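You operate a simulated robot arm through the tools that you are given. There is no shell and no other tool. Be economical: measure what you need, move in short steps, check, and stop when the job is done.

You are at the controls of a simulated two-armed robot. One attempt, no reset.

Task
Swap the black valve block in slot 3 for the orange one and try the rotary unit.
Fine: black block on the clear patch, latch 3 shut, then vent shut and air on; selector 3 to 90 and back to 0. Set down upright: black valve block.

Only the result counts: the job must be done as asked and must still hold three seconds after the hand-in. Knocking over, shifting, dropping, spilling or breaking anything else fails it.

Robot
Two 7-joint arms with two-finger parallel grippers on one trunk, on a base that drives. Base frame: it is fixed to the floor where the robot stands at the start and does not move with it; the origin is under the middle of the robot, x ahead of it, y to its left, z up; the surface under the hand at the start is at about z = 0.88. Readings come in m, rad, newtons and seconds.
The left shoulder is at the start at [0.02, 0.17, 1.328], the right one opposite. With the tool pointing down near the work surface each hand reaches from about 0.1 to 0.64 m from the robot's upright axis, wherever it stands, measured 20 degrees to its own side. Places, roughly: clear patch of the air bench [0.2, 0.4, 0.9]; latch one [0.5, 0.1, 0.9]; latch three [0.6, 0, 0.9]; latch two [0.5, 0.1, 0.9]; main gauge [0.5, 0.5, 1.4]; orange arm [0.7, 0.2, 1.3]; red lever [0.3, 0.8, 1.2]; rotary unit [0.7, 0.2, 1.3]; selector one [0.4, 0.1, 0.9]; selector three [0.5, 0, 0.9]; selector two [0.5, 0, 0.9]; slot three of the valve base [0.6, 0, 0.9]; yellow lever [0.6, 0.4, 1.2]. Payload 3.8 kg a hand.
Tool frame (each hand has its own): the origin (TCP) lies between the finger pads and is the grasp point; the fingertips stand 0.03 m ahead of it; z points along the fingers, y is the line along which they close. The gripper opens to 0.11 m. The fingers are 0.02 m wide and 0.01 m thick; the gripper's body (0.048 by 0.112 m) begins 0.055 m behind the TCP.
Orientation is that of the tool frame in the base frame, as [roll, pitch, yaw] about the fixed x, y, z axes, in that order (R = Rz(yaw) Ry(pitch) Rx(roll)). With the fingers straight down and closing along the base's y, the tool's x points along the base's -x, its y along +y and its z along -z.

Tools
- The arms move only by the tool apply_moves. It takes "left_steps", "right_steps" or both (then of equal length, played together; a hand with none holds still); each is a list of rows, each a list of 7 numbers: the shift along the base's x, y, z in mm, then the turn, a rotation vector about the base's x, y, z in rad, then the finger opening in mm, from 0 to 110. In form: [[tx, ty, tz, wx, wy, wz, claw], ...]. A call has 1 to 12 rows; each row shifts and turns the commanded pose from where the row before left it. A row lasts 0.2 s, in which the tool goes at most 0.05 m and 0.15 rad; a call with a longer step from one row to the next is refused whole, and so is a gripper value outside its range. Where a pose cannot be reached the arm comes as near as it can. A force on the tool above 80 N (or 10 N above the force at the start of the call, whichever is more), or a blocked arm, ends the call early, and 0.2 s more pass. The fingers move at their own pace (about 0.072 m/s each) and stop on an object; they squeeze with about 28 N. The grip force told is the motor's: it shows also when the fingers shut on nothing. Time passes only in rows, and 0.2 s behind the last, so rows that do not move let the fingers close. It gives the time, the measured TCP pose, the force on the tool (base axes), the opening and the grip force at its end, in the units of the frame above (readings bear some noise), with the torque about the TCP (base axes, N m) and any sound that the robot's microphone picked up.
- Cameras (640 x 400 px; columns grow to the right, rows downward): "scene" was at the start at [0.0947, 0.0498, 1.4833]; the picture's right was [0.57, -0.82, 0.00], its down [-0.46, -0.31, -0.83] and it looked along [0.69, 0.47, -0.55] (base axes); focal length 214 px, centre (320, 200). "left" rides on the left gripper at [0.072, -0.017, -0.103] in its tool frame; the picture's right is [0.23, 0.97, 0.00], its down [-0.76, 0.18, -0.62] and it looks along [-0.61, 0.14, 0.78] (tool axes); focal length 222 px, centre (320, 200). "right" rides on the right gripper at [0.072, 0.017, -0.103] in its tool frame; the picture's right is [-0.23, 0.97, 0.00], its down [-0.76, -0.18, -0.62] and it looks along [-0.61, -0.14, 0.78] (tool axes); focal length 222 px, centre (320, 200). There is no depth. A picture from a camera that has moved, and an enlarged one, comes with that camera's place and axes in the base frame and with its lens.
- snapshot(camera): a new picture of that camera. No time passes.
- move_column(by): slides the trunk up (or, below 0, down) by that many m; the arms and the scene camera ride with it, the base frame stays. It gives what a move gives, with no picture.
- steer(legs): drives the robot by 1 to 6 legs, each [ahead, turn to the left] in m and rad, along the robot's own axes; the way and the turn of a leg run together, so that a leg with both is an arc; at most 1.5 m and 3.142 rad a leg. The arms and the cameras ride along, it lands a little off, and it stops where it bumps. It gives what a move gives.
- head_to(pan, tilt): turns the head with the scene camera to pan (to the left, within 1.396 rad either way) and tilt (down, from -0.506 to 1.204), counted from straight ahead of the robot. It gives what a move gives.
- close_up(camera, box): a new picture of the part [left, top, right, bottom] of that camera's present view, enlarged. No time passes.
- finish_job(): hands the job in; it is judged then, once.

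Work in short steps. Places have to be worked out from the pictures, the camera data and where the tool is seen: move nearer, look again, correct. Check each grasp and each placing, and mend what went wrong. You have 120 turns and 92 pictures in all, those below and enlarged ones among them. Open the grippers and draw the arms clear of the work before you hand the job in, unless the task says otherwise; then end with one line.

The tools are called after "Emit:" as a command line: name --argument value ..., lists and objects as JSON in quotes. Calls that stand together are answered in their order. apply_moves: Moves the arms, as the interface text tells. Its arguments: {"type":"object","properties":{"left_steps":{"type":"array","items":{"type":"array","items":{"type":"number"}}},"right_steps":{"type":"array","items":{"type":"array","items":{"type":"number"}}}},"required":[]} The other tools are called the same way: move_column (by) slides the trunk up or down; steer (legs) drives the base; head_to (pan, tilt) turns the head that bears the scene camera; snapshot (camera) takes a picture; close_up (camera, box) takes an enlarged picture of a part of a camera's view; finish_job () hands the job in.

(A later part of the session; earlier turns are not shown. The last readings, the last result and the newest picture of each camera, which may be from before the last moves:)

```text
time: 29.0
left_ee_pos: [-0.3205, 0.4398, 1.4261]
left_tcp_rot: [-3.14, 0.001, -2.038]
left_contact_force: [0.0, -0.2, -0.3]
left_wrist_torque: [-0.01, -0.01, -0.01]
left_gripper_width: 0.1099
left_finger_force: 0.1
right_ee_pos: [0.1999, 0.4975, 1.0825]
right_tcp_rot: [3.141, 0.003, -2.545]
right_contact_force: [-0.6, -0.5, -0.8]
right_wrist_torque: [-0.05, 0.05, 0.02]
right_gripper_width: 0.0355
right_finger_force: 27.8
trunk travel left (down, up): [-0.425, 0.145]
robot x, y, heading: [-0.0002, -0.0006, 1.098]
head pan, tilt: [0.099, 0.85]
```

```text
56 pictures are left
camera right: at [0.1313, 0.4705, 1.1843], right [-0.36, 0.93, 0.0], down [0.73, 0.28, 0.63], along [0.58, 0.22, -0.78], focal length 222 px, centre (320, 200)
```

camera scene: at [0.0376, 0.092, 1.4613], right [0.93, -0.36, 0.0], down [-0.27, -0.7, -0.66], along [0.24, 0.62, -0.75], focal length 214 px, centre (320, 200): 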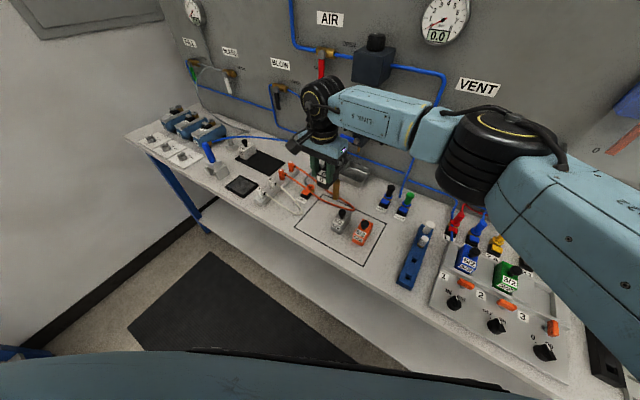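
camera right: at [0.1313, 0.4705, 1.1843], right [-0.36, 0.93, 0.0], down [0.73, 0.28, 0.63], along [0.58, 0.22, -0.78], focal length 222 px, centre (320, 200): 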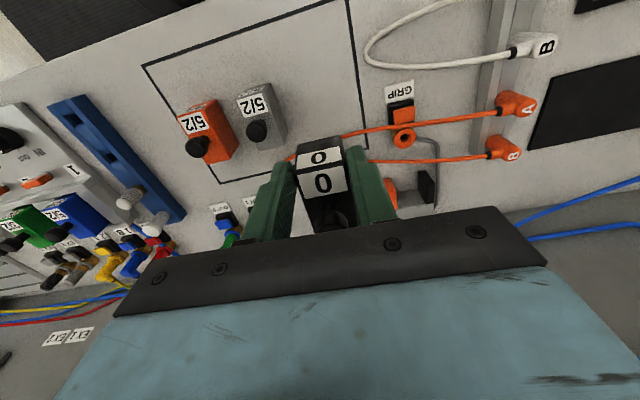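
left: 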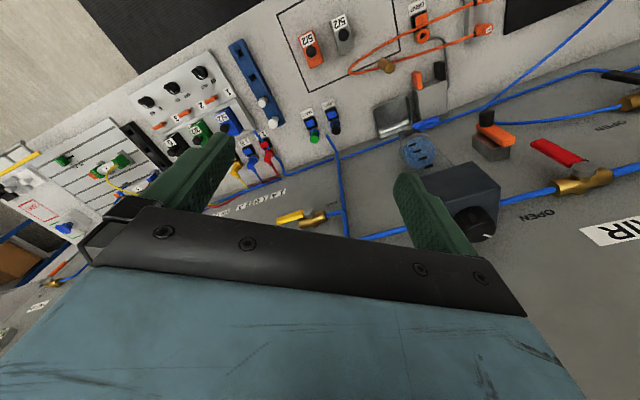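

Position agrees with the wrist view. Lower toward the bench.

Emit:
apply_moves --right_steps '[[0, 0, -45, 0, 0, 0, 0], [0, 0, -45, 0, 0, 0, 0], [0, 0, -30, 0, 0, 0, 0], [0, 0, -15, 0, 0, 0, 0], [0, 0, 0, 0, 0, 0, 0]]'

Emit:
close_up --camera "scene" --box '[270, 120, 400, 240]'

```text
time: 30.2
left_ee_pos: [-0.3197, 0.4388, 1.4264]
left_tcp_rot: [-3.142, -0.001, -2.039]
left_contact_force: [-0.7, 0.9, 1.0]
left_wrist_torque: [-0.03, -0.01, 0.07]
left_gripper_width: 0.11
left_finger_force: 0.1
right_ee_pos: [0.2022, 0.4955, 0.9472]
right_tcp_rot: [3.14, 0.004, -2.546]
right_contact_force: [0.0, -0.2, -1.0]
right_wrist_torque: [-0.08, 0.07, 0.0]
right_gripper_width: 0.0356
right_finger_force: 28.2
trunk travel left (down, up): [-0.425, 0.145]
robot x, y, heading: [0.0001, -0.0004, 1.097]
head pan, tilt: [0.099, 0.85]
```

```text
3.33 times, centred on (335, 180) of scene
camera zoom: at [0.0386, 0.0913, 1.4613], right [0.93, -0.36, 0.0], down [-0.27, -0.7, -0.66], along [0.24, 0.62, -0.75], focal length 715 px, centre (270, 267)
```

zoom: 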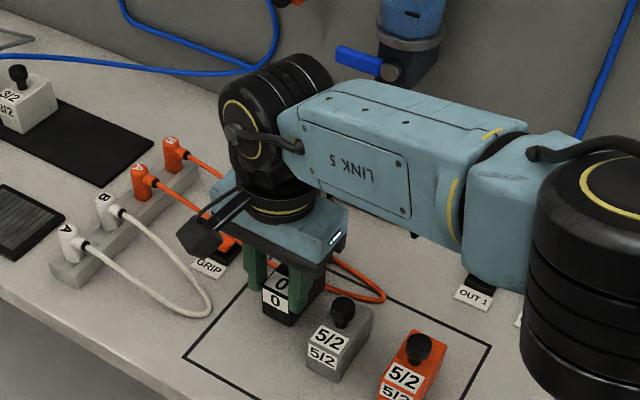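

No contact yet. Continue down gently.

Emit:
apply_moves --right_steps '[[0, 0, -5, 0, 0, 0, 0], [0, 0, -5, 0, 0, 0, 0], [0, 0, -5, 0, 0, 0, 0]]'

Emit:
apply_moves --right_steps '[[0, 0, -3, 0, 0, 0, 0], [0, 0, -3, 0, 0, 0, 0]]'

```text
time: 31.0
left_ee_pos: [-0.3202, 0.4367, 1.4273]
left_tcp_rot: [3.141, 0.002, -2.038]
left_contact_force: [-0.4, 0.2, 0.5]
left_wrist_torque: [0.0, -0.01, -0.03]
left_gripper_width: 0.1103
left_finger_force: 0.0
right_ee_pos: [0.2013, 0.4959, 0.9351]
right_tcp_rot: [3.138, 0.007, -2.547]
right_contact_force: [1.5, 0.2, 23.3]
right_wrist_torque: [-0.05, -0.15, 0.01]
right_gripper_width: 0.0356
right_finger_force: 28.0
trunk travel left (down, up): [-0.425, 0.145]
robot x, y, heading: [-0.003, -0.0005, 1.103]
head pan, tilt: [0.099, 0.85]
```

```text
time: 31.6
left_ee_pos: [-0.3219, 0.4354, 1.4277]
left_tcp_rot: [-3.141, 0.003, -2.039]
left_contact_force: [-1.1, 1.0, 0.3]
left_wrist_torque: [0.01, -0.01, 0.01]
left_gripper_width: 0.1102
left_finger_force: 0.1
right_ee_pos: [0.2004, 0.4958, 0.9306]
right_tcp_rot: [3.137, 0.011, -2.547]
right_contact_force: [1.1, -4.0, 37.8]
right_wrist_torque: [-0.35, -0.12, -0.04]
right_gripper_width: 0.0354
right_finger_force: 28.2
trunk travel left (down, up): [-0.425, 0.145]
robot x, y, heading: [-0.004, -0.0013, 1.104]
head pan, tilt: [0.099, 0.85]
```

Block touches the bench (38 N). Relax the push and open the fingers, then rise.

Emit:
apply_moves --right_steps '[[0, 0, 5, 0, 0, 0, 0], [0, 0, 0, 0, 0, 0, 0], [0, 0, 0, 0, 0, 0, 52], [0, 0, 0, 0, 0, 0, 52]]'

Emit:
apply_moves --right_steps '[[0, 0, 20, 0, 0, 0, 52], [0, 0, 30, 0, 0, 0, 52], [0, 0, 40, 0, 0, 0, 52], [0, 0, 40, 0, 0, 0, 52], [20, -30, 0, 0, 0, 0, 56], [30, -35, 0, 0, 0, 0, 56], [30, -35, 0, 0, 0, 0, 56]]'

Emit:
snapshot --camera "right"

Emit:
close_up --camera "scene" --box '[270, 150, 400, 270]'

```text
time: 32.6
left_ee_pos: [-0.3207, 0.4384, 1.4263]
left_tcp_rot: [-3.141, 0.002, -2.04]
left_contact_force: [0.7, -0.3, 0.6]
left_wrist_torque: [0.0, -0.02, 0.02]
left_gripper_width: 0.1101
left_finger_force: 0.1
right_ee_pos: [0.2012, 0.4968, 0.9302]
right_tcp_rot: [-3.14, 0.002, -2.546]
right_contact_force: [0.7, 0.1, 0.7]
right_wrist_torque: [0.01, -0.01, 0.02]
right_gripper_width: 0.052
right_finger_force: 0.0
trunk travel left (down, up): [-0.425, 0.145]
robot x, y, heading: [-0.0014, -0.0006, 1.099]
head pan, tilt: [0.099, 0.85]
```

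```text
time: 34.2
left_ee_pos: [-0.3184, 0.4372, 1.4269]
left_tcp_rot: [3.14, 0.001, -2.039]
left_contact_force: [-0.4, -0.3, 0.4]
left_wrist_torque: [0.04, 0.03, -0.02]
left_gripper_width: 0.1101
left_finger_force: 0.1
right_ee_pos: [0.2857, 0.3958, 1.0617]
right_tcp_rot: [3.14, 0.004, -2.547]
right_contact_force: [0.1, -0.1, -0.6]
right_wrist_torque: [0.02, 0.02, 0.02]
right_gripper_width: 0.0562
right_finger_force: 0.1
trunk travel left (down, up): [-0.425, 0.145]
robot x, y, heading: [0.0045, 0.0023, 1.104]
head pan, tilt: [0.099, 0.85]
```

```text
54 pictures are left
camera right: at [0.2153, 0.3684, 1.1638], right [-0.36, 0.93, 0.0], down [0.73, 0.28, 0.63], along [0.58, 0.23, -0.78], focal length 222 px, centre (320, 200)
```

right: 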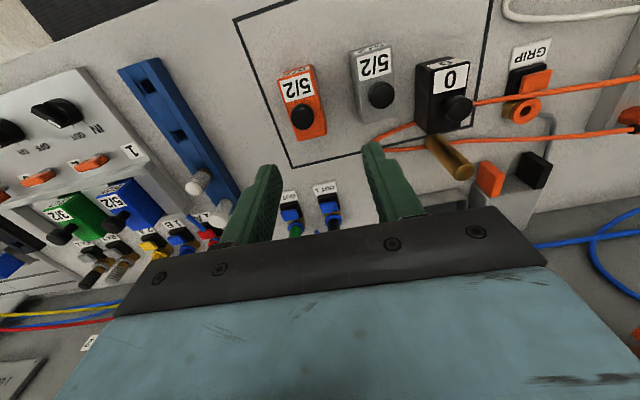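

```text
3.33 times, centred on (335, 210) of scene
camera zoom: at [0.0397, 0.09, 1.4614], right [0.93, -0.36, 0.0], down [-0.27, -0.7, -0.66], along [0.24, 0.62, -0.75], focal length 715 px, centre (270, 167)
```

zoom: 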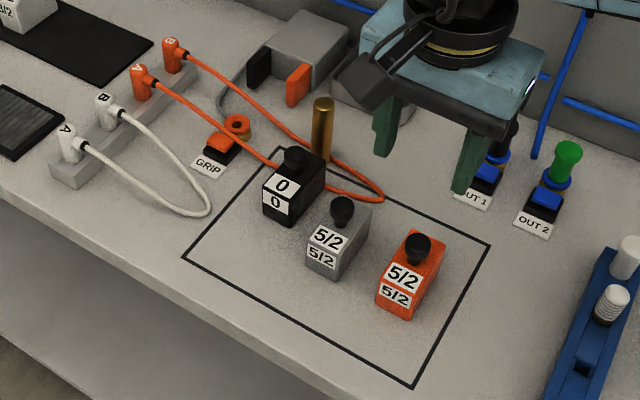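

Black block stands upright on the patch. I check how its rear sits relative to the line and the orange tube.

Emit:
close_up --camera "right" --box '[360, 20, 540, 190]'

Emit:
close_up --camera "scene" --box '[310, 165, 360, 210]'

```text
2.35 times, centred on (450, 105) of right
camera zoom: at [0.2153, 0.3684, 1.1638], right [-0.36, 0.93, 0.0], down [0.73, 0.28, 0.63], along [0.58, 0.23, -0.78], focal length 523 px, centre (14, 424)
```

zoom: 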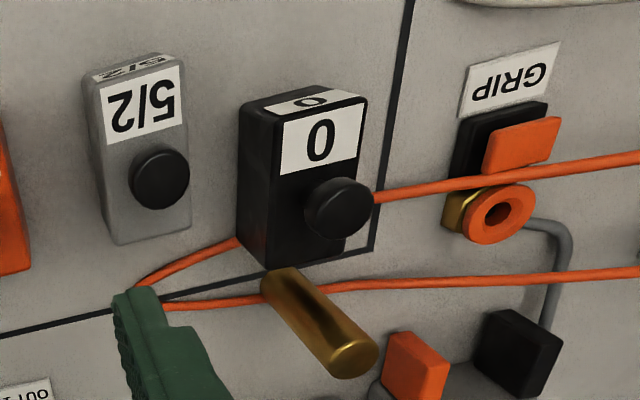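

```text
8.89 times, centred on (335, 188) of scene
camera zoom: at [0.0397, 0.09, 1.4614], right [0.93, -0.36, 0.0], down [-0.27, -0.7, -0.66], along [0.24, 0.62, -0.75], focal length 1906 px, centre (187, 311)
```

zoom: 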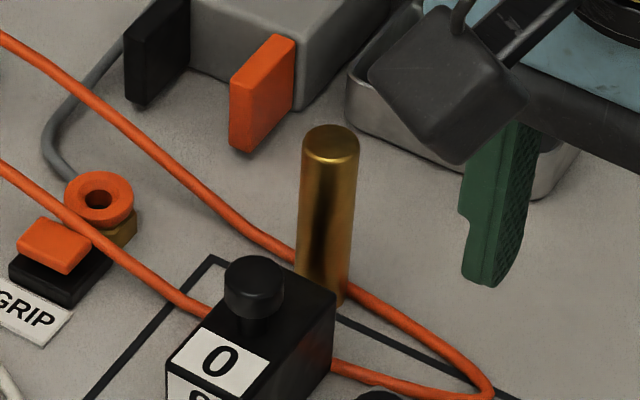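

The tube runs behind the block with a gap, and the block is inside the lines, so it stays. Now go over the orange block (grasp point ≈ 0.272, 0.373) and descend partly.

Emit:
apply_moves --right_steps '[[-14, -23, 0, 0, 0, 0, 54], [0, 0, -40, 0, 0, 0, 54], [0, 0, -40, 0, 0, 0, 54], [0, 0, -10, 0, 0, 0, 54]]'

Emit:
close_up --camera "right" --box '[220, 60, 440, 240]'

```text
time: 35.2
left_ee_pos: [-0.3199, 0.4385, 1.426]
left_tcp_rot: [3.141, 0.001, -2.04]
left_contact_force: [0.7, 0.6, 0.5]
left_wrist_torque: [0.0, -0.02, 0.0]
left_gripper_width: 0.11
left_finger_force: 0.1
right_ee_pos: [0.2674, 0.3725, 0.971]
right_tcp_rot: [-3.141, 0.004, -2.548]
right_contact_force: [-0.7, 0.1, 0.3]
right_wrist_torque: [0.03, -0.01, 0.01]
right_gripper_width: 0.0541
right_finger_force: 0.0
trunk travel left (down, up): [-0.425, 0.145]
robot x, y, heading: [-0.0019, 0.0007, 1.098]
head pan, tilt: [0.099, 0.85]
```

```text
2.22 times, centred on (330, 150) of right
camera zoom: at [0.1993, 0.347, 1.0738], right [-0.36, 0.93, 0.0], down [0.73, 0.28, 0.63], along [0.58, 0.23, -0.78], focal length 494 px, centre (298, 311)
```

zoom: 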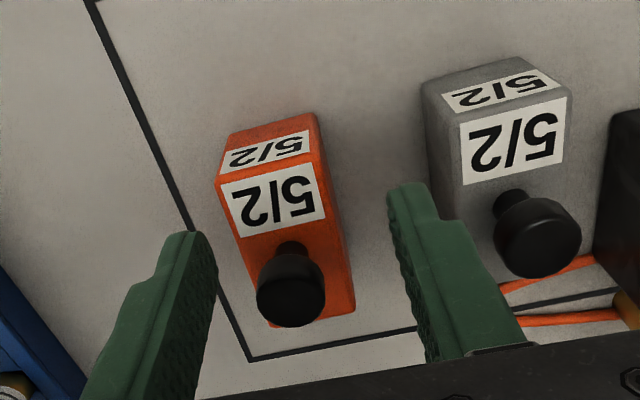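

Descend to 9 mm above grasp height to compare with the earlier black-block view.

Emit:
apply_moves --right_steps '[[2, 0, -16, 0, 0, 0, 54], [1, 0, -16, 0, 0, 0, 54]]'

Emit:
close_up --camera "right" --box '[220, 60, 440, 240]'

```text
time: 35.8
left_ee_pos: [-0.32, 0.4399, 1.4266]
left_tcp_rot: [-3.141, 0.001, -2.04]
left_contact_force: [0.4, 1.0, 0.3]
left_wrist_torque: [0.0, -0.04, -0.01]
left_gripper_width: 0.1101
left_finger_force: 0.0
right_ee_pos: [0.2707, 0.3728, 0.9387]
right_tcp_rot: [3.138, 0.003, -2.547]
right_contact_force: [0.6, -0.8, 0.1]
right_wrist_torque: [-0.01, -0.01, 0.02]
right_gripper_width: 0.0543
right_finger_force: 0.1
trunk travel left (down, up): [-0.425, 0.145]
robot x, y, heading: [0.0021, -0.0044, 1.1]
head pan, tilt: [0.099, 0.85]
```

```text
2.22 times, centred on (330, 150) of right
camera zoom: at [0.2016, 0.3473, 1.0416], right [-0.36, 0.93, 0.0], down [0.73, 0.28, 0.63], along [0.58, 0.23, -0.78], focal length 494 px, centre (298, 311)
```

zoom: 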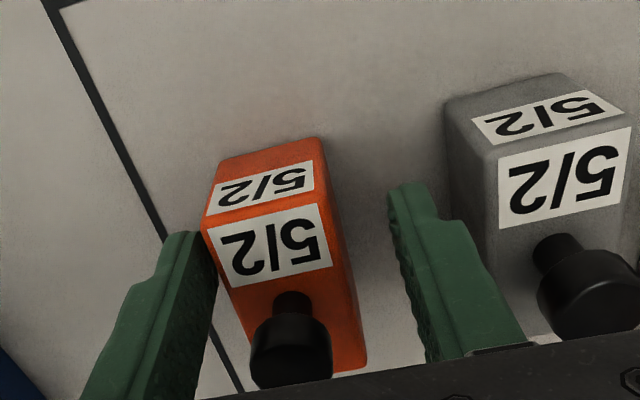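

The orange block sits ~6 mm toward me and ~6 mm right of the finger centre; shift to suit, then close.

Emit:
apply_moves --right_steps '[[-1.6, -8.4, -1, 0, 0, 0, 54], [0, 0, 0, 0, 0, 0, 54], [0, 0, 0, 0, 0, 0, 20], [0, 0, 0, 0, 0, 0, 0], [0, 0, 0, 0, 0, 0, 0]]'

Emit:
close_up --camera "right" --box '[220, 60, 440, 240]'

```text
time: 37.0
left_ee_pos: [-0.32, 0.4396, 1.4264]
left_tcp_rot: [3.141, 0.0, -2.039]
left_contact_force: [0.1, -0.1, -0.8]
left_wrist_torque: [0.01, 0.01, 0.04]
left_gripper_width: 0.1098
left_finger_force: 0.0
right_ee_pos: [0.268, 0.3644, 0.9389]
right_tcp_rot: [-3.141, 0.004, -2.545]
right_contact_force: [0.8, 0.5, -0.4]
right_wrist_torque: [0.06, -0.03, 0.02]
right_gripper_width: 0.0355
right_finger_force: 27.9
trunk travel left (down, up): [-0.425, 0.145]
robot x, y, heading: [-0.0005, 0.0004, 1.102]
head pan, tilt: [0.099, 0.85]
```

```text
2.22 times, centred on (330, 150) of right
camera zoom: at [0.1998, 0.3384, 1.0406], right [-0.36, 0.93, 0.0], down [0.73, 0.28, 0.63], along [0.58, 0.23, -0.78], focal length 494 px, centre (298, 311)
```

zoom: 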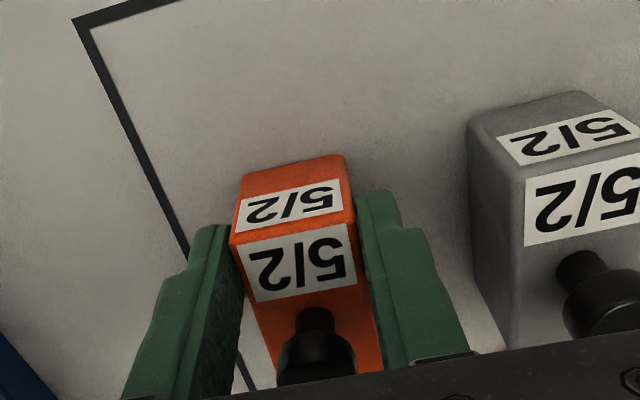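

Orange block held at 35.5 mm, nearly identical pose as the black one was (≈2.5 mm nearer me). Lift, then turn the base back.

Emit:
apply_moves --right_steps '[[0, 0, 10, 0, 0, 0, 0], [0, 0, 30, 0, 0, 0, 0], [0, 0, 45, 0, 0, 0, 0], [0, 0, 45, 0, 0, 0, 0], [0, 0, 45, 0, 0, 0, 0], [30, -25, 25, 0, 0, 0.05, 0], [30, -30, 0, 0, 0, 0.09, 0], [30, -30, 0, 0, 0, 0.09, 0], [20, -30, 0, 0, 0, 0.09, 0], [0, 0, 0, 0, 0, 0.09, 0], [0, 0, 0, 0, 0, 0.09, 0]]'

Emit:
steer --legs '[[0, -0.5]]'

Emit:
head_to --pan -0.35 --tilt 0.75

Emit:
snapshot --camera "scene"

```text
time: 39.4
left_ee_pos: [-0.3192, 0.4384, 1.4255]
left_tcp_rot: [3.141, 0.002, -2.037]
left_contact_force: [-0.2, -0.3, -0.2]
left_wrist_torque: [0.01, 0.02, -0.02]
left_gripper_width: 0.1098
left_finger_force: 0.0
right_ee_pos: [0.3791, 0.2498, 1.1393]
right_tcp_rot: [-3.141, 0.004, -2.045]
right_contact_force: [0.2, 0.2, -1.0]
right_wrist_torque: [-0.03, 0.01, -0.04]
right_gripper_width: 0.0353
right_finger_force: 28.2
trunk travel left (down, up): [-0.425, 0.145]
robot x, y, heading: [-0.0006, -0.0021, 1.103]
head pan, tilt: [0.099, 0.85]
```

```text
time: 41.2
left_ee_pos: [-0.0657, 0.5397, 1.4256]
left_tcp_rot: [-3.14, 0.0, -2.547]
left_contact_force: [0.4, 0.2, -0.2]
left_wrist_torque: [-0.01, 0.03, 0.02]
left_gripper_width: 0.1099
left_finger_force: 0.0
right_ee_pos: [0.4529, 0.0347, 1.1391]
right_tcp_rot: [3.14, 0.004, -2.554]
right_contact_force: [-0.7, -0.3, -1.8]
right_wrist_torque: [-0.05, 0.0, -0.02]
right_gripper_width: 0.0354
right_finger_force: 28.1
trunk travel left (down, up): [-0.425, 0.145]
robot x, y, heading: [0.0023, -0.004, 0.597]
head pan, tilt: [0.099, 0.85]
```

```text
time: 42.1
left_ee_pos: [-0.0661, 0.5386, 1.425]
left_tcp_rot: [-3.141, 0.0, -2.546]
left_contact_force: [0.1, -0.5, 0.1]
left_wrist_torque: [0.02, 0.0, -0.01]
left_gripper_width: 0.11
left_finger_force: 0.1
right_ee_pos: [0.4532, 0.0346, 1.1381]
right_tcp_rot: [3.141, 0.003, -2.553]
right_contact_force: [0.3, 0.6, -1.1]
right_wrist_torque: [-0.01, 0.06, -0.01]
right_gripper_width: 0.0355
right_finger_force: 28.5
trunk travel left (down, up): [-0.425, 0.145]
robot x, y, heading: [-0.0062, 0.0005, 0.592]
head pan, tilt: [-0.351, 0.75]
```

```text
47 pictures are left
camera scene: at [0.0985, 0.0315, 1.4693], right [0.24, -0.97, 0.0], down [-0.66, -0.17, -0.73], along [0.71, 0.18, -0.68], focal length 214 px, centre (320, 200)
```

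scene: 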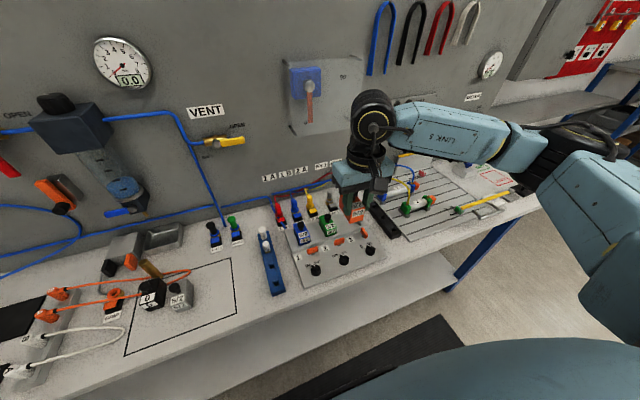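

Carry the orange block over slot 3 to z ≈ 1.02 and look.

Emit:
apply_moves --right_steps '[[45, 0, 0, 0, 0, 0.006, 0], [45, 0, 0, 0, 0, 0, 0], [40, -0.5, 0, 0, 0, 0, 0], [0, 0, -45, 0, 0, 0, 0], [0, 0, -45, 0, 0, 0, 0], [0, 0, -26, 0, 0, 0, 0], [0, 0, 0, 0, 0, 0, 0]]'

Emit:
close_up --camera "right" --box '[220, 60, 440, 240]'

Emit:
close_up --camera "scene" --box '[320, 170, 400, 240]'

```text
time: 43.8
left_ee_pos: [-0.0658, 0.539, 1.4256]
left_tcp_rot: [-3.141, 0.002, -2.546]
left_contact_force: [-0.7, -0.2, 0.0]
left_wrist_torque: [-0.01, 0.05, 0.0]
left_gripper_width: 0.1099
left_finger_force: 0.1
right_ee_pos: [0.5814, 0.0343, 1.0219]
right_tcp_rot: [3.141, 0.004, -2.548]
right_contact_force: [0.1, -0.6, -1.5]
right_wrist_torque: [0.01, 0.04, -0.01]
right_gripper_width: 0.0353
right_finger_force: 28.0
trunk travel left (down, up): [-0.425, 0.145]
robot x, y, heading: [-0.0007, 0.0042, 0.594]
head pan, tilt: [-0.351, 0.75]
```

```text
2.22 times, centred on (330, 150) of right
camera zoom: at [0.5133, 0.0084, 1.1244], right [-0.36, 0.93, 0.0], down [0.73, 0.28, 0.63], along [0.58, 0.22, -0.78], focal length 494 px, centre (298, 311)
```

zoom: 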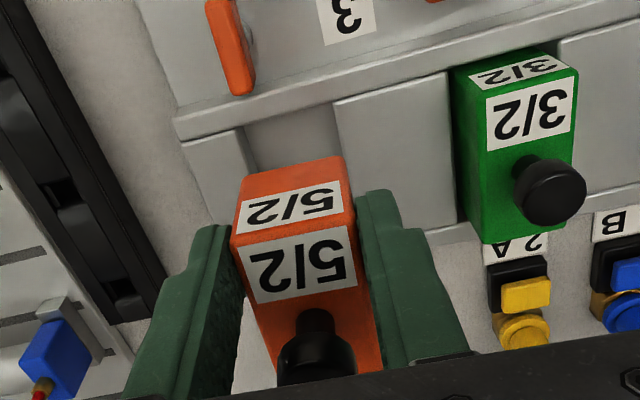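

```text
5.71 times, centred on (360, 205) of scene
camera zoom: at [0.0985, 0.0314, 1.4693], right [0.24, -0.97, 0.0], down [-0.66, -0.16, -0.73], along [0.71, 0.18, -0.68], focal length 1226 px, centre (91, 171)
```

zoom: 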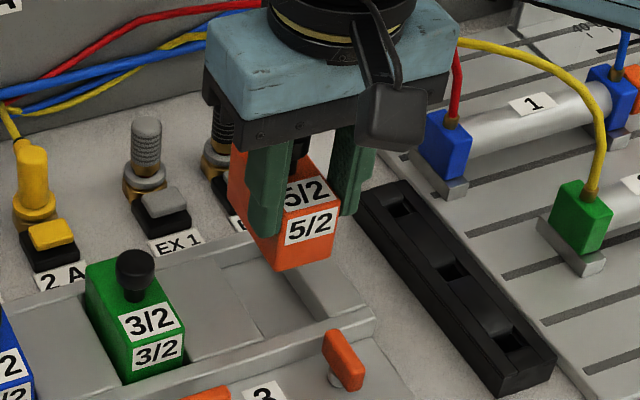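

Slot centre computes to v ≈ −0.302, block at −0.300: aligned. Lower into the slot.

Emit:
apply_moves --right_steps '[[0.5, -1, -20, 0, 0, 0, 0], [0, 0, -20, 0, 0, 0, 0], [0, 0, -10, 0, 0, 0, 0], [0, 0, -5, 0, 0, 0, 0]]'

Emit:
close_up --camera "right" --box '[220, 60, 440, 240]'

Emit:
close_up --camera "scene" --box '[320, 170, 400, 240]'

```text
time: 44.8
left_ee_pos: [-0.0668, 0.5399, 1.427]
left_tcp_rot: [3.141, 0.0, -2.546]
left_contact_force: [0.3, 0.6, 0.6]
left_wrist_torque: [0.01, 0.0, -0.04]
left_gripper_width: 0.1101
left_finger_force: 0.1
right_ee_pos: [0.585, 0.0341, 0.9688]
right_tcp_rot: [-3.141, 0.005, -2.547]
right_contact_force: [0.2, 0.6, 3.0]
right_wrist_torque: [-0.14, 0.02, 0.04]
right_gripper_width: 0.0353
right_finger_force: 28.1
trunk travel left (down, up): [-0.425, 0.145]
robot x, y, heading: [0.0016, 0.0031, 0.596]
head pan, tilt: [-0.351, 0.75]
```

```text
2.22 times, centred on (330, 150) of right
camera zoom: at [0.5144, 0.0074, 1.0705], right [-0.36, 0.93, 0.0], down [0.73, 0.28, 0.63], along [0.59, 0.22, -0.78], focal length 494 px, centre (298, 311)
```

zoom: 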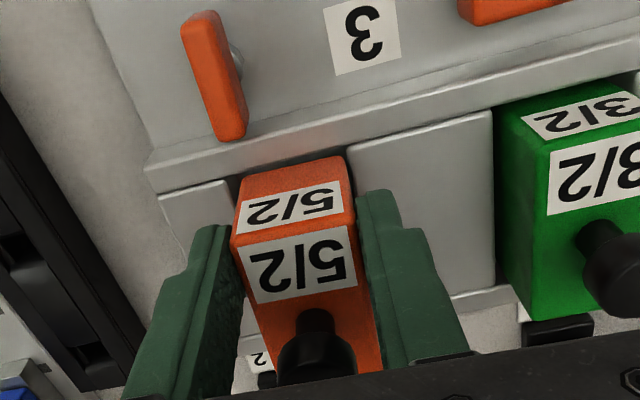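

```text
5.71 times, centred on (360, 205) of scene
camera zoom: at [0.098, 0.0313, 1.4694], right [0.24, -0.97, 0.0], down [-0.66, -0.16, -0.73], along [0.71, 0.18, -0.68], focal length 1226 px, centre (91, 171)
```

zoom: 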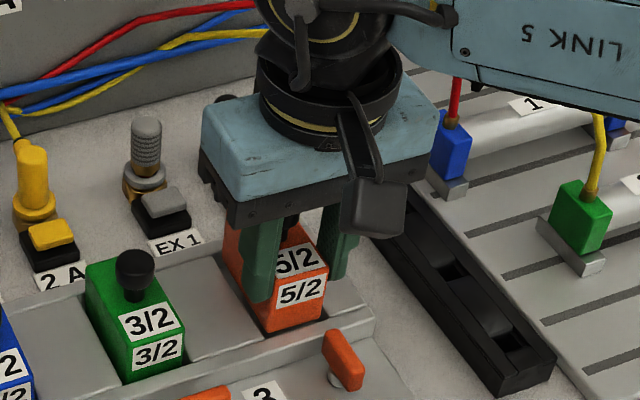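

Nearly no force; block entering cleanly. Continue down.

Emit:
apply_moves --right_steps '[[0, 0, -4, 0, 0, 0, 0], [0, 0, -4, 0, 0, 0, 0], [0, 0, -3, 0, 0, 0, 0]]'

```text
time: 45.5
left_ee_pos: [-0.069, 0.5389, 1.4273]
left_tcp_rot: [-3.141, 0.003, -2.547]
left_contact_force: [0.0, -0.9, -0.1]
left_wrist_torque: [0.02, -0.01, -0.01]
left_gripper_width: 0.1101
left_finger_force: 0.1
right_ee_pos: [0.5848, 0.0345, 0.9617]
right_tcp_rot: [3.141, 0.013, -2.547]
right_contact_force: [5.9, -0.3, 31.6]
right_wrist_torque: [-0.51, -0.15, 0.09]
right_gripper_width: 0.0357
right_finger_force: 28.0
trunk travel left (down, up): [-0.425, 0.145]
robot x, y, heading: [0.0014, 0.001, 0.598]
head pan, tilt: [-0.351, 0.75]
```

Contact at 0.9617 with 32 N, close to the expected seat. I check visually versus the neighbouring block.

Emit:
close_up --camera "scene" --box '[320, 180, 400, 250]'

Emit:
close_up --camera "right" --box '[220, 60, 440, 240]'

```text
5.71 times, centred on (360, 215) of scene
camera zoom: at [0.096, 0.0312, 1.4697], right [0.24, -0.97, 0.0], down [-0.66, -0.16, -0.73], along [0.71, 0.18, -0.68], focal length 1226 px, centre (91, 114)
```

zoom: 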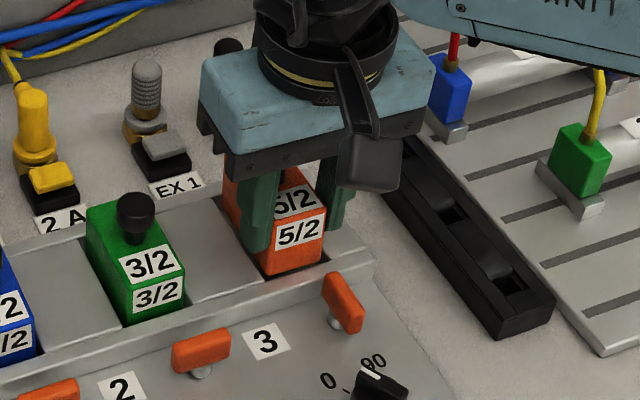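

```text
2.22 times, centred on (330, 150) of right
camera zoom: at [0.5144, 0.0078, 1.0623], right [-0.36, 0.93, 0.0], down [0.72, 0.27, 0.63], along [0.59, 0.23, -0.77], focal length 494 px, centre (298, 311)
```

zoom: 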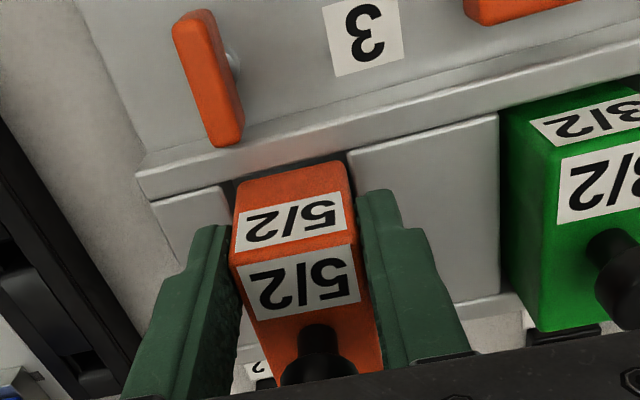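

It appears a few mm high yet. I press a bit further with small steps.

Emit:
apply_moves --right_steps '[[0, 0, -3, 0, 0, 0, 0], [0, 0, -3, 0, 0, 0, 0], [0, 0, 0, 0, 0, 0, 0]]'

Emit:
close_up --camera "scene" --box '[320, 180, 400, 250]'

```text
time: 46.4
left_ee_pos: [-0.0683, 0.539, 1.4256]
left_tcp_rot: [3.14, 0.001, -2.547]
left_contact_force: [-0.5, 0.1, -0.1]
left_wrist_torque: [0.0, -0.01, -0.01]
left_gripper_width: 0.1101
left_finger_force: 0.0
right_ee_pos: [0.5826, 0.034, 0.9519]
right_tcp_rot: [3.141, 0.005, -2.547]
right_contact_force: [3.2, -0.3, 21.5]
right_wrist_torque: [-0.26, -0.02, 0.04]
right_gripper_width: 0.0356
right_finger_force: 28.0
trunk travel left (down, up): [-0.425, 0.145]
robot x, y, heading: [-0.003, 0.0003, 0.593]
head pan, tilt: [-0.351, 0.75]
```

```text
5.71 times, centred on (360, 215) of scene
camera zoom: at [0.0967, 0.0313, 1.4695], right [0.24, -0.97, 0.0], down [-0.66, -0.16, -0.73], along [0.71, 0.18, -0.68], focal length 1226 px, centre (91, 114)
```

zoom: 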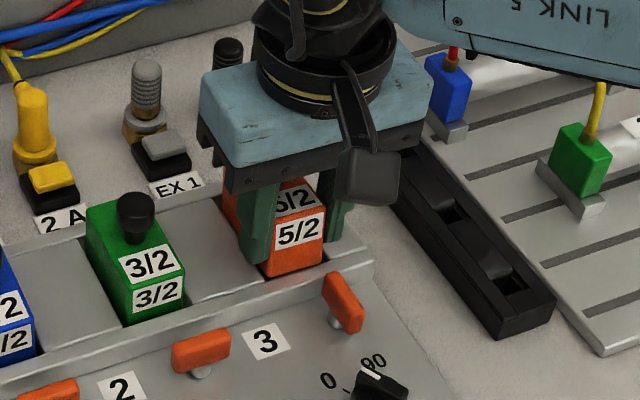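

The hand slid down on the block rather than the block going deeper. I look at details before correcting.

Emit:
close_up --camera "right" --box '[220, 60, 440, 240]'

Emit:
close_up --camera "scene" --box '[340, 195, 370, 225]'

```text
2.22 times, centred on (330, 150) of right
camera zoom: at [0.5138, 0.0074, 1.0542], right [-0.36, 0.93, 0.0], down [0.73, 0.28, 0.63], along [0.59, 0.23, -0.78], focal length 494 px, centre (298, 311)
```

zoom: 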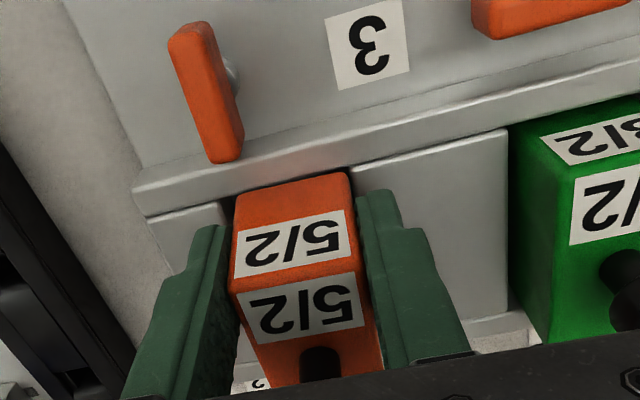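

```text
13.33 times, centred on (355, 210) of scene
camera zoom: at [0.0967, 0.0313, 1.4695], right [0.24, -0.97, 0.0], down [-0.66, -0.16, -0.73], along [0.71, 0.18, -0.68], focal length 2860 px, centre (-147, 67)
```

zoom: 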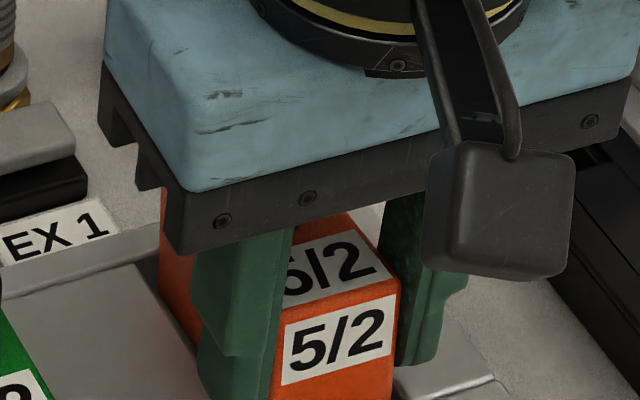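

The block has pitched front-up: its front lower edge caught on the rim. Lift out 25 mm and look, then shift it back a few mm.

Emit:
apply_moves --right_steps '[[0, 0, 8, 0, 0, 0, 0], [0, 0, 12, 0, 0, 0, 0], [0, 0, 15, 0, 0, 0, 0], [0, 0, 10, 0, 0, 0, 0]]'

Emit:
close_up --camera "right" --box '[220, 60, 440, 240]'

Emit:
close_up --camera "scene" --box '[330, 170, 390, 230]'

```text
time: 47.4
left_ee_pos: [-0.0659, 0.5385, 1.4266]
left_tcp_rot: [-3.142, 0.0, -2.547]
left_contact_force: [-0.6, -0.5, 0.3]
left_wrist_torque: [0.03, -0.01, 0.0]
left_gripper_width: 0.1099
left_finger_force: 0.1
right_ee_pos: [0.5835, 0.0339, 0.9951]
right_tcp_rot: [-3.14, 0.003, -2.548]
right_contact_force: [-0.5, 0.4, -1.0]
right_wrist_torque: [-0.01, 0.05, 0.0]
right_gripper_width: 0.0358
right_finger_force: 28.2
trunk travel left (down, up): [-0.425, 0.145]
robot x, y, heading: [-0.0006, 0.0022, 0.594]
head pan, tilt: [-0.351, 0.75]
```

```text
2.22 times, centred on (330, 150) of right
camera zoom: at [0.5141, 0.0072, 1.0978], right [-0.36, 0.93, 0.0], down [0.73, 0.28, 0.63], along [0.58, 0.22, -0.78], focal length 494 px, centre (298, 311)
```

zoom: 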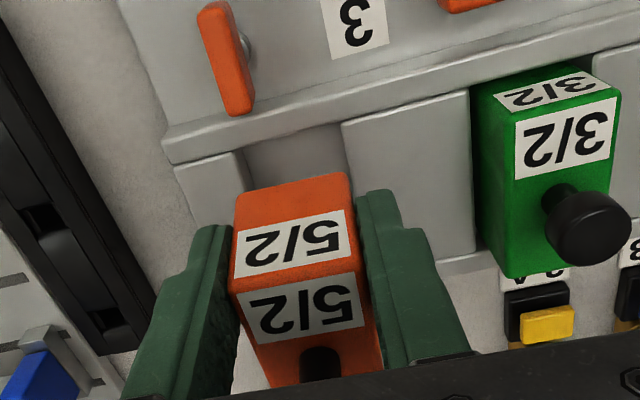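

```text
6.67 times, centred on (360, 200) of scene
camera zoom: at [0.0983, 0.0314, 1.4693], right [0.24, -0.97, 0.0], down [-0.66, -0.16, -0.73], along [0.71, 0.18, -0.68], focal length 1430 px, centre (53, 200)
```

zoom: 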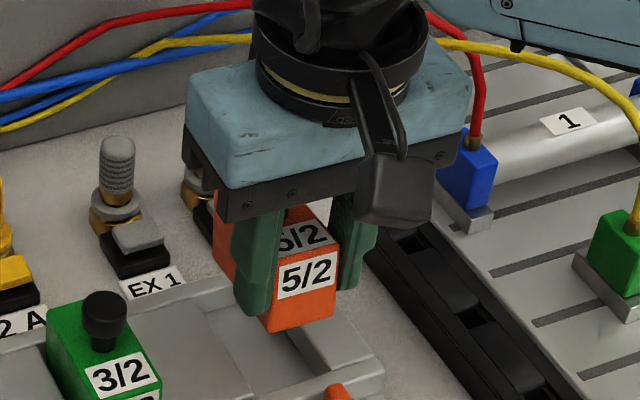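

The block tilted about 0.22 rad front-up in the grip. I compensate with the wrist (tilt the hand −0.22 about the row axis) to level the block, reposition, and check.

Emit:
apply_moves --right_steps '[[0, 0, 15, 0, 0, 0, 0], [-2, -1.3, 0, 0.0615, -0.09, 0, 0], [-2, -1.4, 0, 0.0615, -0.09, 0, 0], [0, 0, 0, 0, 0, 0, 0]]'

Emit:
close_up --camera "right" --box '[220, 60, 440, 240]'

Emit:
close_up --camera "scene" --box '[320, 165, 400, 235]'

```text
time: 48.4
left_ee_pos: [-0.0656, 0.5383, 1.4265]
left_tcp_rot: [3.141, 0.0, -2.547]
left_contact_force: [0.3, 0.3, 1.3]
left_wrist_torque: [-0.01, -0.02, -0.01]
left_gripper_width: 0.1099
left_finger_force: 0.0
right_ee_pos: [0.5799, 0.03, 1.0106]
right_tcp_rot: [3.14, 0.223, -2.55]
right_contact_force: [-0.1, 0.1, -1.9]
right_wrist_torque: [0.01, 0.05, -0.02]
right_gripper_width: 0.0355
right_finger_force: 27.8
trunk travel left (down, up): [-0.425, 0.145]
robot x, y, heading: [-0.0011, -0.0009, 0.591]
head pan, tilt: [-0.351, 0.75]
```

```text
2.22 times, centred on (330, 150) of right
camera zoom: at [0.4936, -0.0068, 1.0948], right [-0.36, 0.93, 0.05], down [0.6, 0.19, 0.78], along [0.71, 0.31, -0.63], focal length 494 px, centre (298, 311)
```

zoom: 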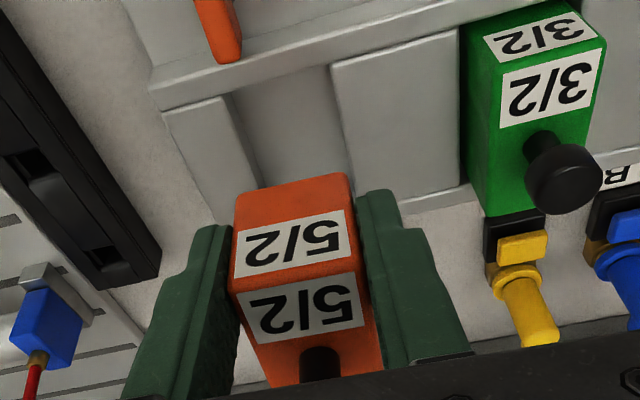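

```text
5.71 times, centred on (360, 200) of scene
camera zoom: at [0.0987, 0.0317, 1.4693], right [0.24, -0.97, 0.0], down [-0.66, -0.16, -0.73], along [0.71, 0.18, -0.68], focal length 1226 px, centre (91, 200)
```

zoom: 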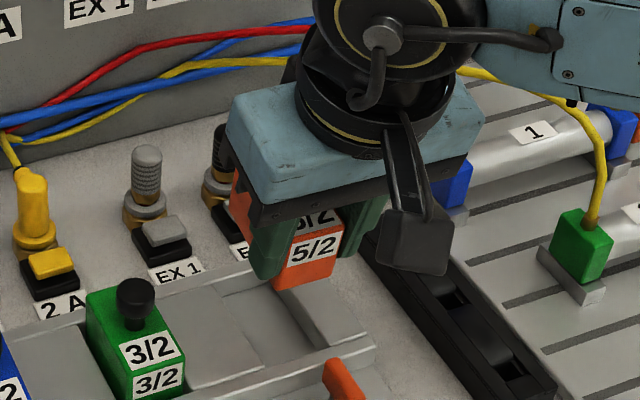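

The block edges now look vertical. Lower into the slot to just above the seat.

Emit:
apply_moves --right_steps '[[0, 0.8, -25, 0, 0, 0, 0], [0, 0, -20, 0, 0, 0, 0], [0, 0, -8, 0, 0, 0, 0], [0, 0, 0, 0, 0, 0, 0]]'

Emit:
close_up --camera "scene" --box '[320, 180, 400, 250]'

Emit:
close_up --camera "right" --box '[220, 60, 440, 240]'

```text
time: 49.4
left_ee_pos: [-0.0655, 0.5388, 1.4267]
left_tcp_rot: [3.141, 0.001, -2.546]
left_contact_force: [0.9, -0.5, -0.1]
left_wrist_torque: [-0.03, 0.0, 0.0]
left_gripper_width: 0.1102
left_finger_force: 0.1
right_ee_pos: [0.5812, 0.0322, 0.9574]
right_tcp_rot: [3.141, 0.223, -2.548]
right_contact_force: [0.8, 0.3, -1.3]
right_wrist_torque: [-0.01, 0.03, 0.02]
right_gripper_width: 0.0358
right_finger_force: 28.1
trunk travel left (down, up): [-0.425, 0.145]
robot x, y, heading: [-0.0026, -0.0019, 0.592]
head pan, tilt: [-0.351, 0.75]
```

```text
5.71 times, centred on (360, 215) of scene
camera zoom: at [0.0986, 0.0314, 1.4693], right [0.24, -0.97, 0.0], down [-0.66, -0.16, -0.73], along [0.71, 0.18, -0.68], focal length 1226 px, centre (91, 114)
```

zoom: 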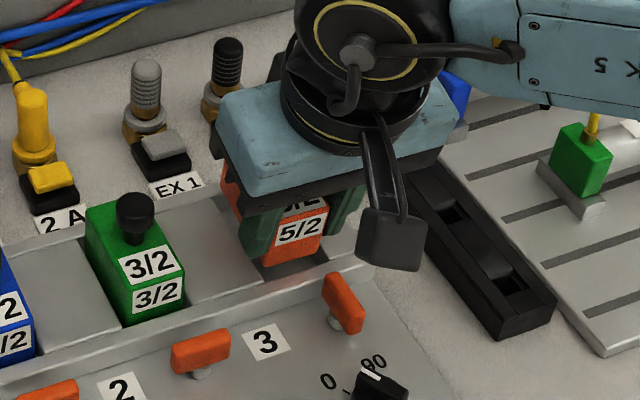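

```text
2.22 times, centred on (330, 150) of right
camera zoom: at [0.4935, -0.0058, 1.0419], right [-0.36, 0.93, 0.05], down [0.6, 0.19, 0.77], along [0.71, 0.31, -0.63], focal length 494 px, centre (298, 311)
```

zoom: 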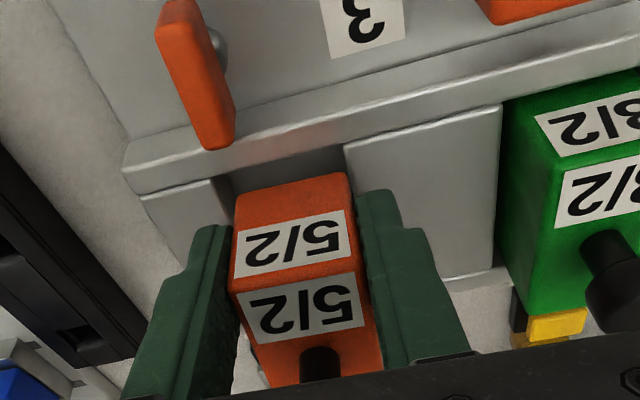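

Gap to the rim now visible on all sides. Continue down to the seat.

Emit:
apply_moves --right_steps '[[0, 0, -4, 0, 0, 0, 0], [0, 0, -4, 0, 0, 0, 0], [0, 0, -3, 0, 0, 0, 0], [0, 0, 0, 0, 0, 0, 0]]'

Emit:
close_up --camera "scene" --box '[320, 180, 400, 250]'

Emit:
close_up --camera "right" --box '[220, 60, 440, 240]'

```text
time: 50.4
left_ee_pos: [-0.0677, 0.5382, 1.4269]
left_tcp_rot: [3.139, 0.002, -2.546]
left_contact_force: [-0.7, -0.4, -0.2]
left_wrist_torque: [0.01, -0.02, 0.0]
left_gripper_width: 0.1103
left_finger_force: 0.1
right_ee_pos: [0.5796, 0.0317, 0.9497]
right_tcp_rot: [3.138, 0.229, -2.55]
right_contact_force: [4.9, -0.7, 23.0]
right_wrist_torque: [0.31, 0.14, -0.09]
right_gripper_width: 0.036
right_finger_force: 28.0
trunk travel left (down, up): [-0.425, 0.145]
robot x, y, heading: [-0.0012, 0.0013, 0.6]
head pan, tilt: [-0.351, 0.75]
```

```text
5.71 times, centred on (360, 215) of scene
camera zoom: at [0.0967, 0.0312, 1.4696], right [0.24, -0.97, 0.0], down [-0.66, -0.16, -0.73], along [0.71, 0.18, -0.68], focal length 1226 px, centre (91, 114)
```

zoom: 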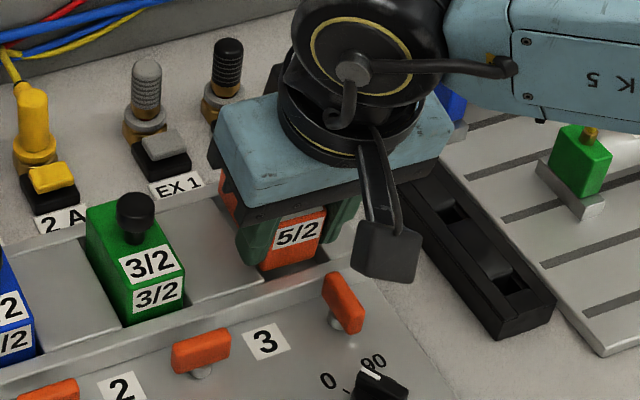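

```text
2.22 times, centred on (330, 150) of right
camera zoom: at [0.4936, -0.0052, 1.0329], right [-0.36, 0.93, 0.05], down [0.6, 0.19, 0.78], along [0.72, 0.31, -0.62], focal length 494 px, centre (298, 311)
```

zoom: 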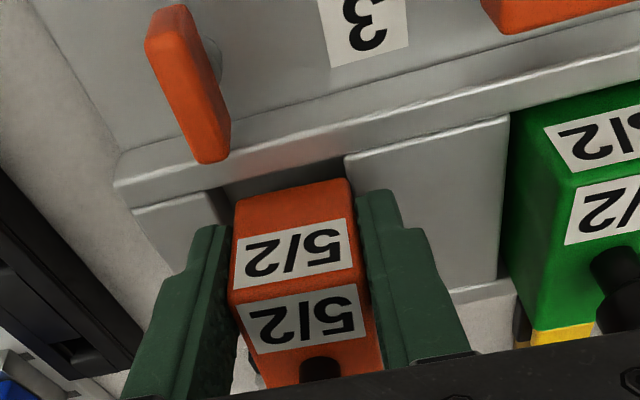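

Contact again. It's unclear whether the block is seated or perched, so I release it here (it is supported), rise straight up and look from above.

Emit:
apply_moves --right_steps '[[0, 0, 1, 0, 0, 0, 0], [0, 0, 0, 0, 0, 0, 54], [0, 0, 0, 0, 0, 0, 54], [0, 0, 20, 0, 0, 0, 54], [0, 0, 30, 0, 0, 0, 54], [0, 0, 30, -0.0615, 0.09, 0, 54], [0, 0, 20, -0.0615, 0.09, 0, 54]]'

Emit:
close_up --camera "scene" --box '[320, 180, 400, 250]'

Emit:
close_up --camera "right" --box '[240, 60, 440, 200]'

```text
time: 52.0
left_ee_pos: [-0.0662, 0.5398, 1.4262]
left_tcp_rot: [3.141, 0.0, -2.546]
left_contact_force: [0.6, 0.1, -0.3]
left_wrist_torque: [0.0, -0.04, 0.01]
left_gripper_width: 0.1101
left_finger_force: 0.0
right_ee_pos: [0.5791, 0.0321, 1.0478]
right_tcp_rot: [-3.14, 0.002, -2.545]
right_contact_force: [-0.9, 0.0, 0.0]
right_wrist_torque: [-0.01, 0.0, 0.0]
right_gripper_width: 0.0538
right_finger_force: 0.1
trunk travel left (down, up): [-0.425, 0.145]
robot x, y, heading: [0.0011, 0.0035, 0.6]
head pan, tilt: [-0.351, 0.75]
```

```text
5.71 times, centred on (360, 215) of scene
camera zoom: at [0.0984, 0.0318, 1.4693], right [0.24, -0.97, 0.0], down [-0.66, -0.17, -0.73], along [0.71, 0.18, -0.68], focal length 1226 px, centre (91, 114)
```

zoom: 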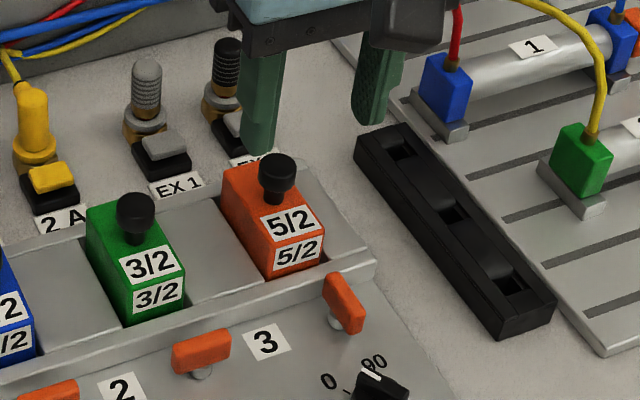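

```text
2.86 times, centred on (340, 130) of right
camera zoom: at [0.51, 0.0063, 1.1502], right [-0.36, 0.93, 0.0], down [0.73, 0.28, 0.62], along [0.58, 0.22, -0.78], focal length 635 px, centre (263, 400)
```

zoom: 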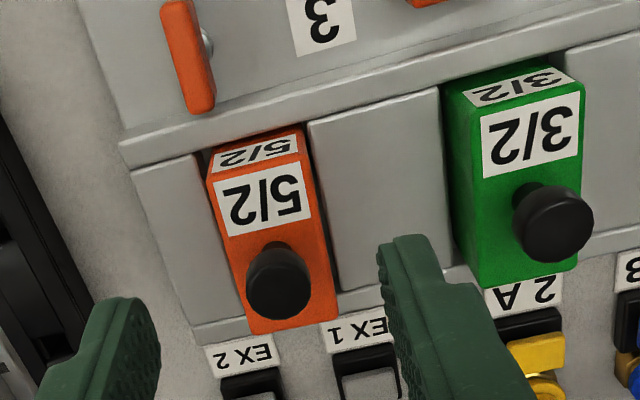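

On release the block dropped into the slot and now matches the neighbours' height. Next: grasp the latch bar (≈0.5545, −0.002) and prepare to turn it back.

Emit:
apply_moves --right_steps '[[0, 0, 12, 0, 0, 0, 54], [-12, -17, 0, 0, 0, 0, 36], [-12.5, -17, 0, 0, 0, 0, 36], [0, 0, -45, 0, 0, 0, 36], [0, 0, -45, 0, 0, 0, 36], [0, 0, -22, 0, 0, 0, 36]]'

Emit:
close_up --camera "right" --box '[240, 80, 440, 240]'

```text
time: 53.4
left_ee_pos: [-0.0666, 0.5388, 1.4255]
left_tcp_rot: [3.141, 0.0, -2.546]
left_contact_force: [1.1, 0.5, 0.1]
left_wrist_torque: [0.02, 0.03, 0.02]
left_gripper_width: 0.1101
left_finger_force: 0.2
right_ee_pos: [0.5542, -0.0019, 0.946]
right_tcp_rot: [-3.141, 0.002, -2.548]
right_contact_force: [0.8, 0.8, -0.8]
right_wrist_torque: [0.01, 0.01, -0.02]
right_gripper_width: 0.0361
right_finger_force: 0.1
trunk travel left (down, up): [-0.425, 0.145]
robot x, y, heading: [-0.0028, 0.0005, 0.599]
head pan, tilt: [-0.351, 0.75]
```

```text
2.50 times, centred on (340, 160) of right
camera zoom: at [0.4854, -0.0288, 1.0497], right [-0.36, 0.93, 0.0], down [0.73, 0.28, 0.63], along [0.58, 0.22, -0.78], focal length 555 px, centre (270, 300)
```

zoom: 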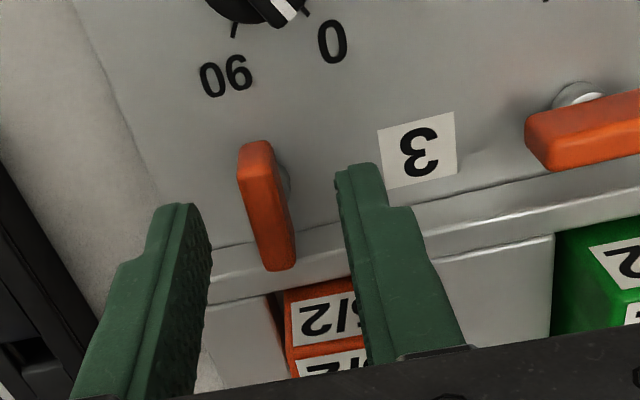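

Bar is between the fingers. Lower 4 mm, close, and turn clockwise.

Emit:
apply_moves --right_steps '[[0, 0, -5, 0, 0, 0, 36], [0, 0, 0, 0, 0, 0, 0], [0, 0, 0, 0, 0, 0, 0], [0, 0, 0, 0, 0, 0, 0], [0, 0, 0, 0, 0, -0.13, 0], [0, 0, 0, 0, 0, -0.13, 0], [0, 0, 0, 0, 0, -0.13, 0], [0, 0, 0, 0, 0, -0.13, 0]]'

Emit:
apply_moves --right_steps '[[0, 0, 0, 0, 0, -0.13, 0], [0, 0, 0, 0, 0, -0.13, 0], [0, 0, 0, 0, 0, -0.13, 0], [0, 0, 0, 0, 0, -0.13, 0]]'

Emit:
apply_moves --right_steps '[[0, 0, 0, 0, 0, -0.13, 0], [0, 0, 0, 0, 0, -0.13, 0], [0, 0, 0, 0, 0, -0.13, 0], [0, 0, 0, 0, 0, -0.145, 0]]'

Emit:
close_up --camera "right" --box '[240, 80, 440, 240]'

```text
time: 55.1
left_ee_pos: [-0.0664, 0.5394, 1.4262]
left_tcp_rot: [-3.14, -0.001, -2.547]
left_contact_force: [0.8, 0.5, -0.5]
left_wrist_torque: [-0.04, -0.03, -0.02]
left_gripper_width: 0.1096
left_finger_force: 0.0
right_ee_pos: [0.5546, -0.0016, 0.9422]
right_tcp_rot: [3.139, 0.001, -3.071]
right_contact_force: [0.2, -0.6, -9.1]
right_wrist_torque: [0.06, -1.25, 0.02]
right_gripper_width: 0.0098
right_finger_force: 44.8
trunk travel left (down, up): [-0.425, 0.145]
robot x, y, heading: [0.0, 0.0059, 0.596]
head pan, tilt: [-0.351, 0.75]
```

```text
time: 56.1
left_ee_pos: [-0.0657, 0.5402, 1.4257]
left_tcp_rot: [-3.141, 0.0, -2.546]
left_contact_force: [-0.1, 0.2, -0.2]
left_wrist_torque: [0.01, -0.01, -0.01]
left_gripper_width: 0.1101
left_finger_force: 0.1
right_ee_pos: [0.5551, -0.0016, 0.9418]
right_tcp_rot: [3.14, 0.003, 2.694]
right_contact_force: [-1.8, 11.6, -15.2]
right_wrist_torque: [-0.1, -0.88, 0.0]
right_gripper_width: 0.0097
right_finger_force: 45.0
trunk travel left (down, up): [-0.425, 0.145]
robot x, y, heading: [0.0012, -0.0013, 0.598]
head pan, tilt: [-0.351, 0.75]
```

```text
time: 57.1
left_ee_pos: [-0.0651, 0.5417, 1.4247]
left_tcp_rot: [-3.14, -0.003, -2.544]
left_contact_force: [0.2, 0.4, -0.2]
left_wrist_torque: [-0.01, -0.02, 0.01]
left_gripper_width: 0.1101
left_finger_force: 0.1
right_ee_pos: [0.5567, 0.0015, 0.941]
right_tcp_rot: [3.139, 0.001, 2.161]
right_contact_force: [3.2, 22.2, -17.7]
right_wrist_torque: [0.17, -0.12, 1.03]
right_gripper_width: 0.01
right_finger_force: 44.7
trunk travel left (down, up): [-0.425, 0.145]
robot x, y, heading: [-0.0005, -0.0002, 0.595]
head pan, tilt: [-0.351, 0.75]
```

```text
2.50 times, centred on (340, 160) of right
camera zoom: at [0.5305, 0.0715, 1.0447], right [0.94, 0.35, 0.0], down [0.28, -0.73, 0.62], along [0.22, -0.58, -0.78], focal length 555 px, centre (270, 300)
```

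zoom: 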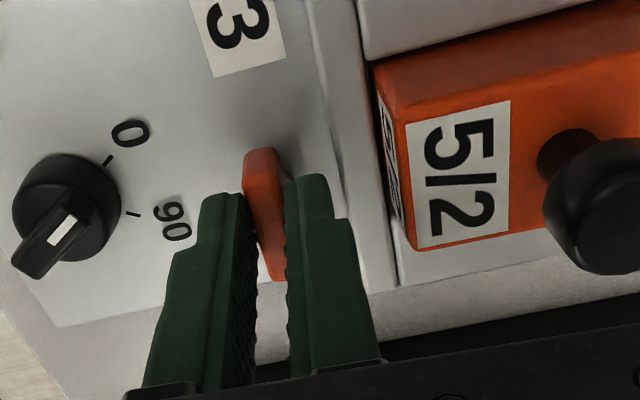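

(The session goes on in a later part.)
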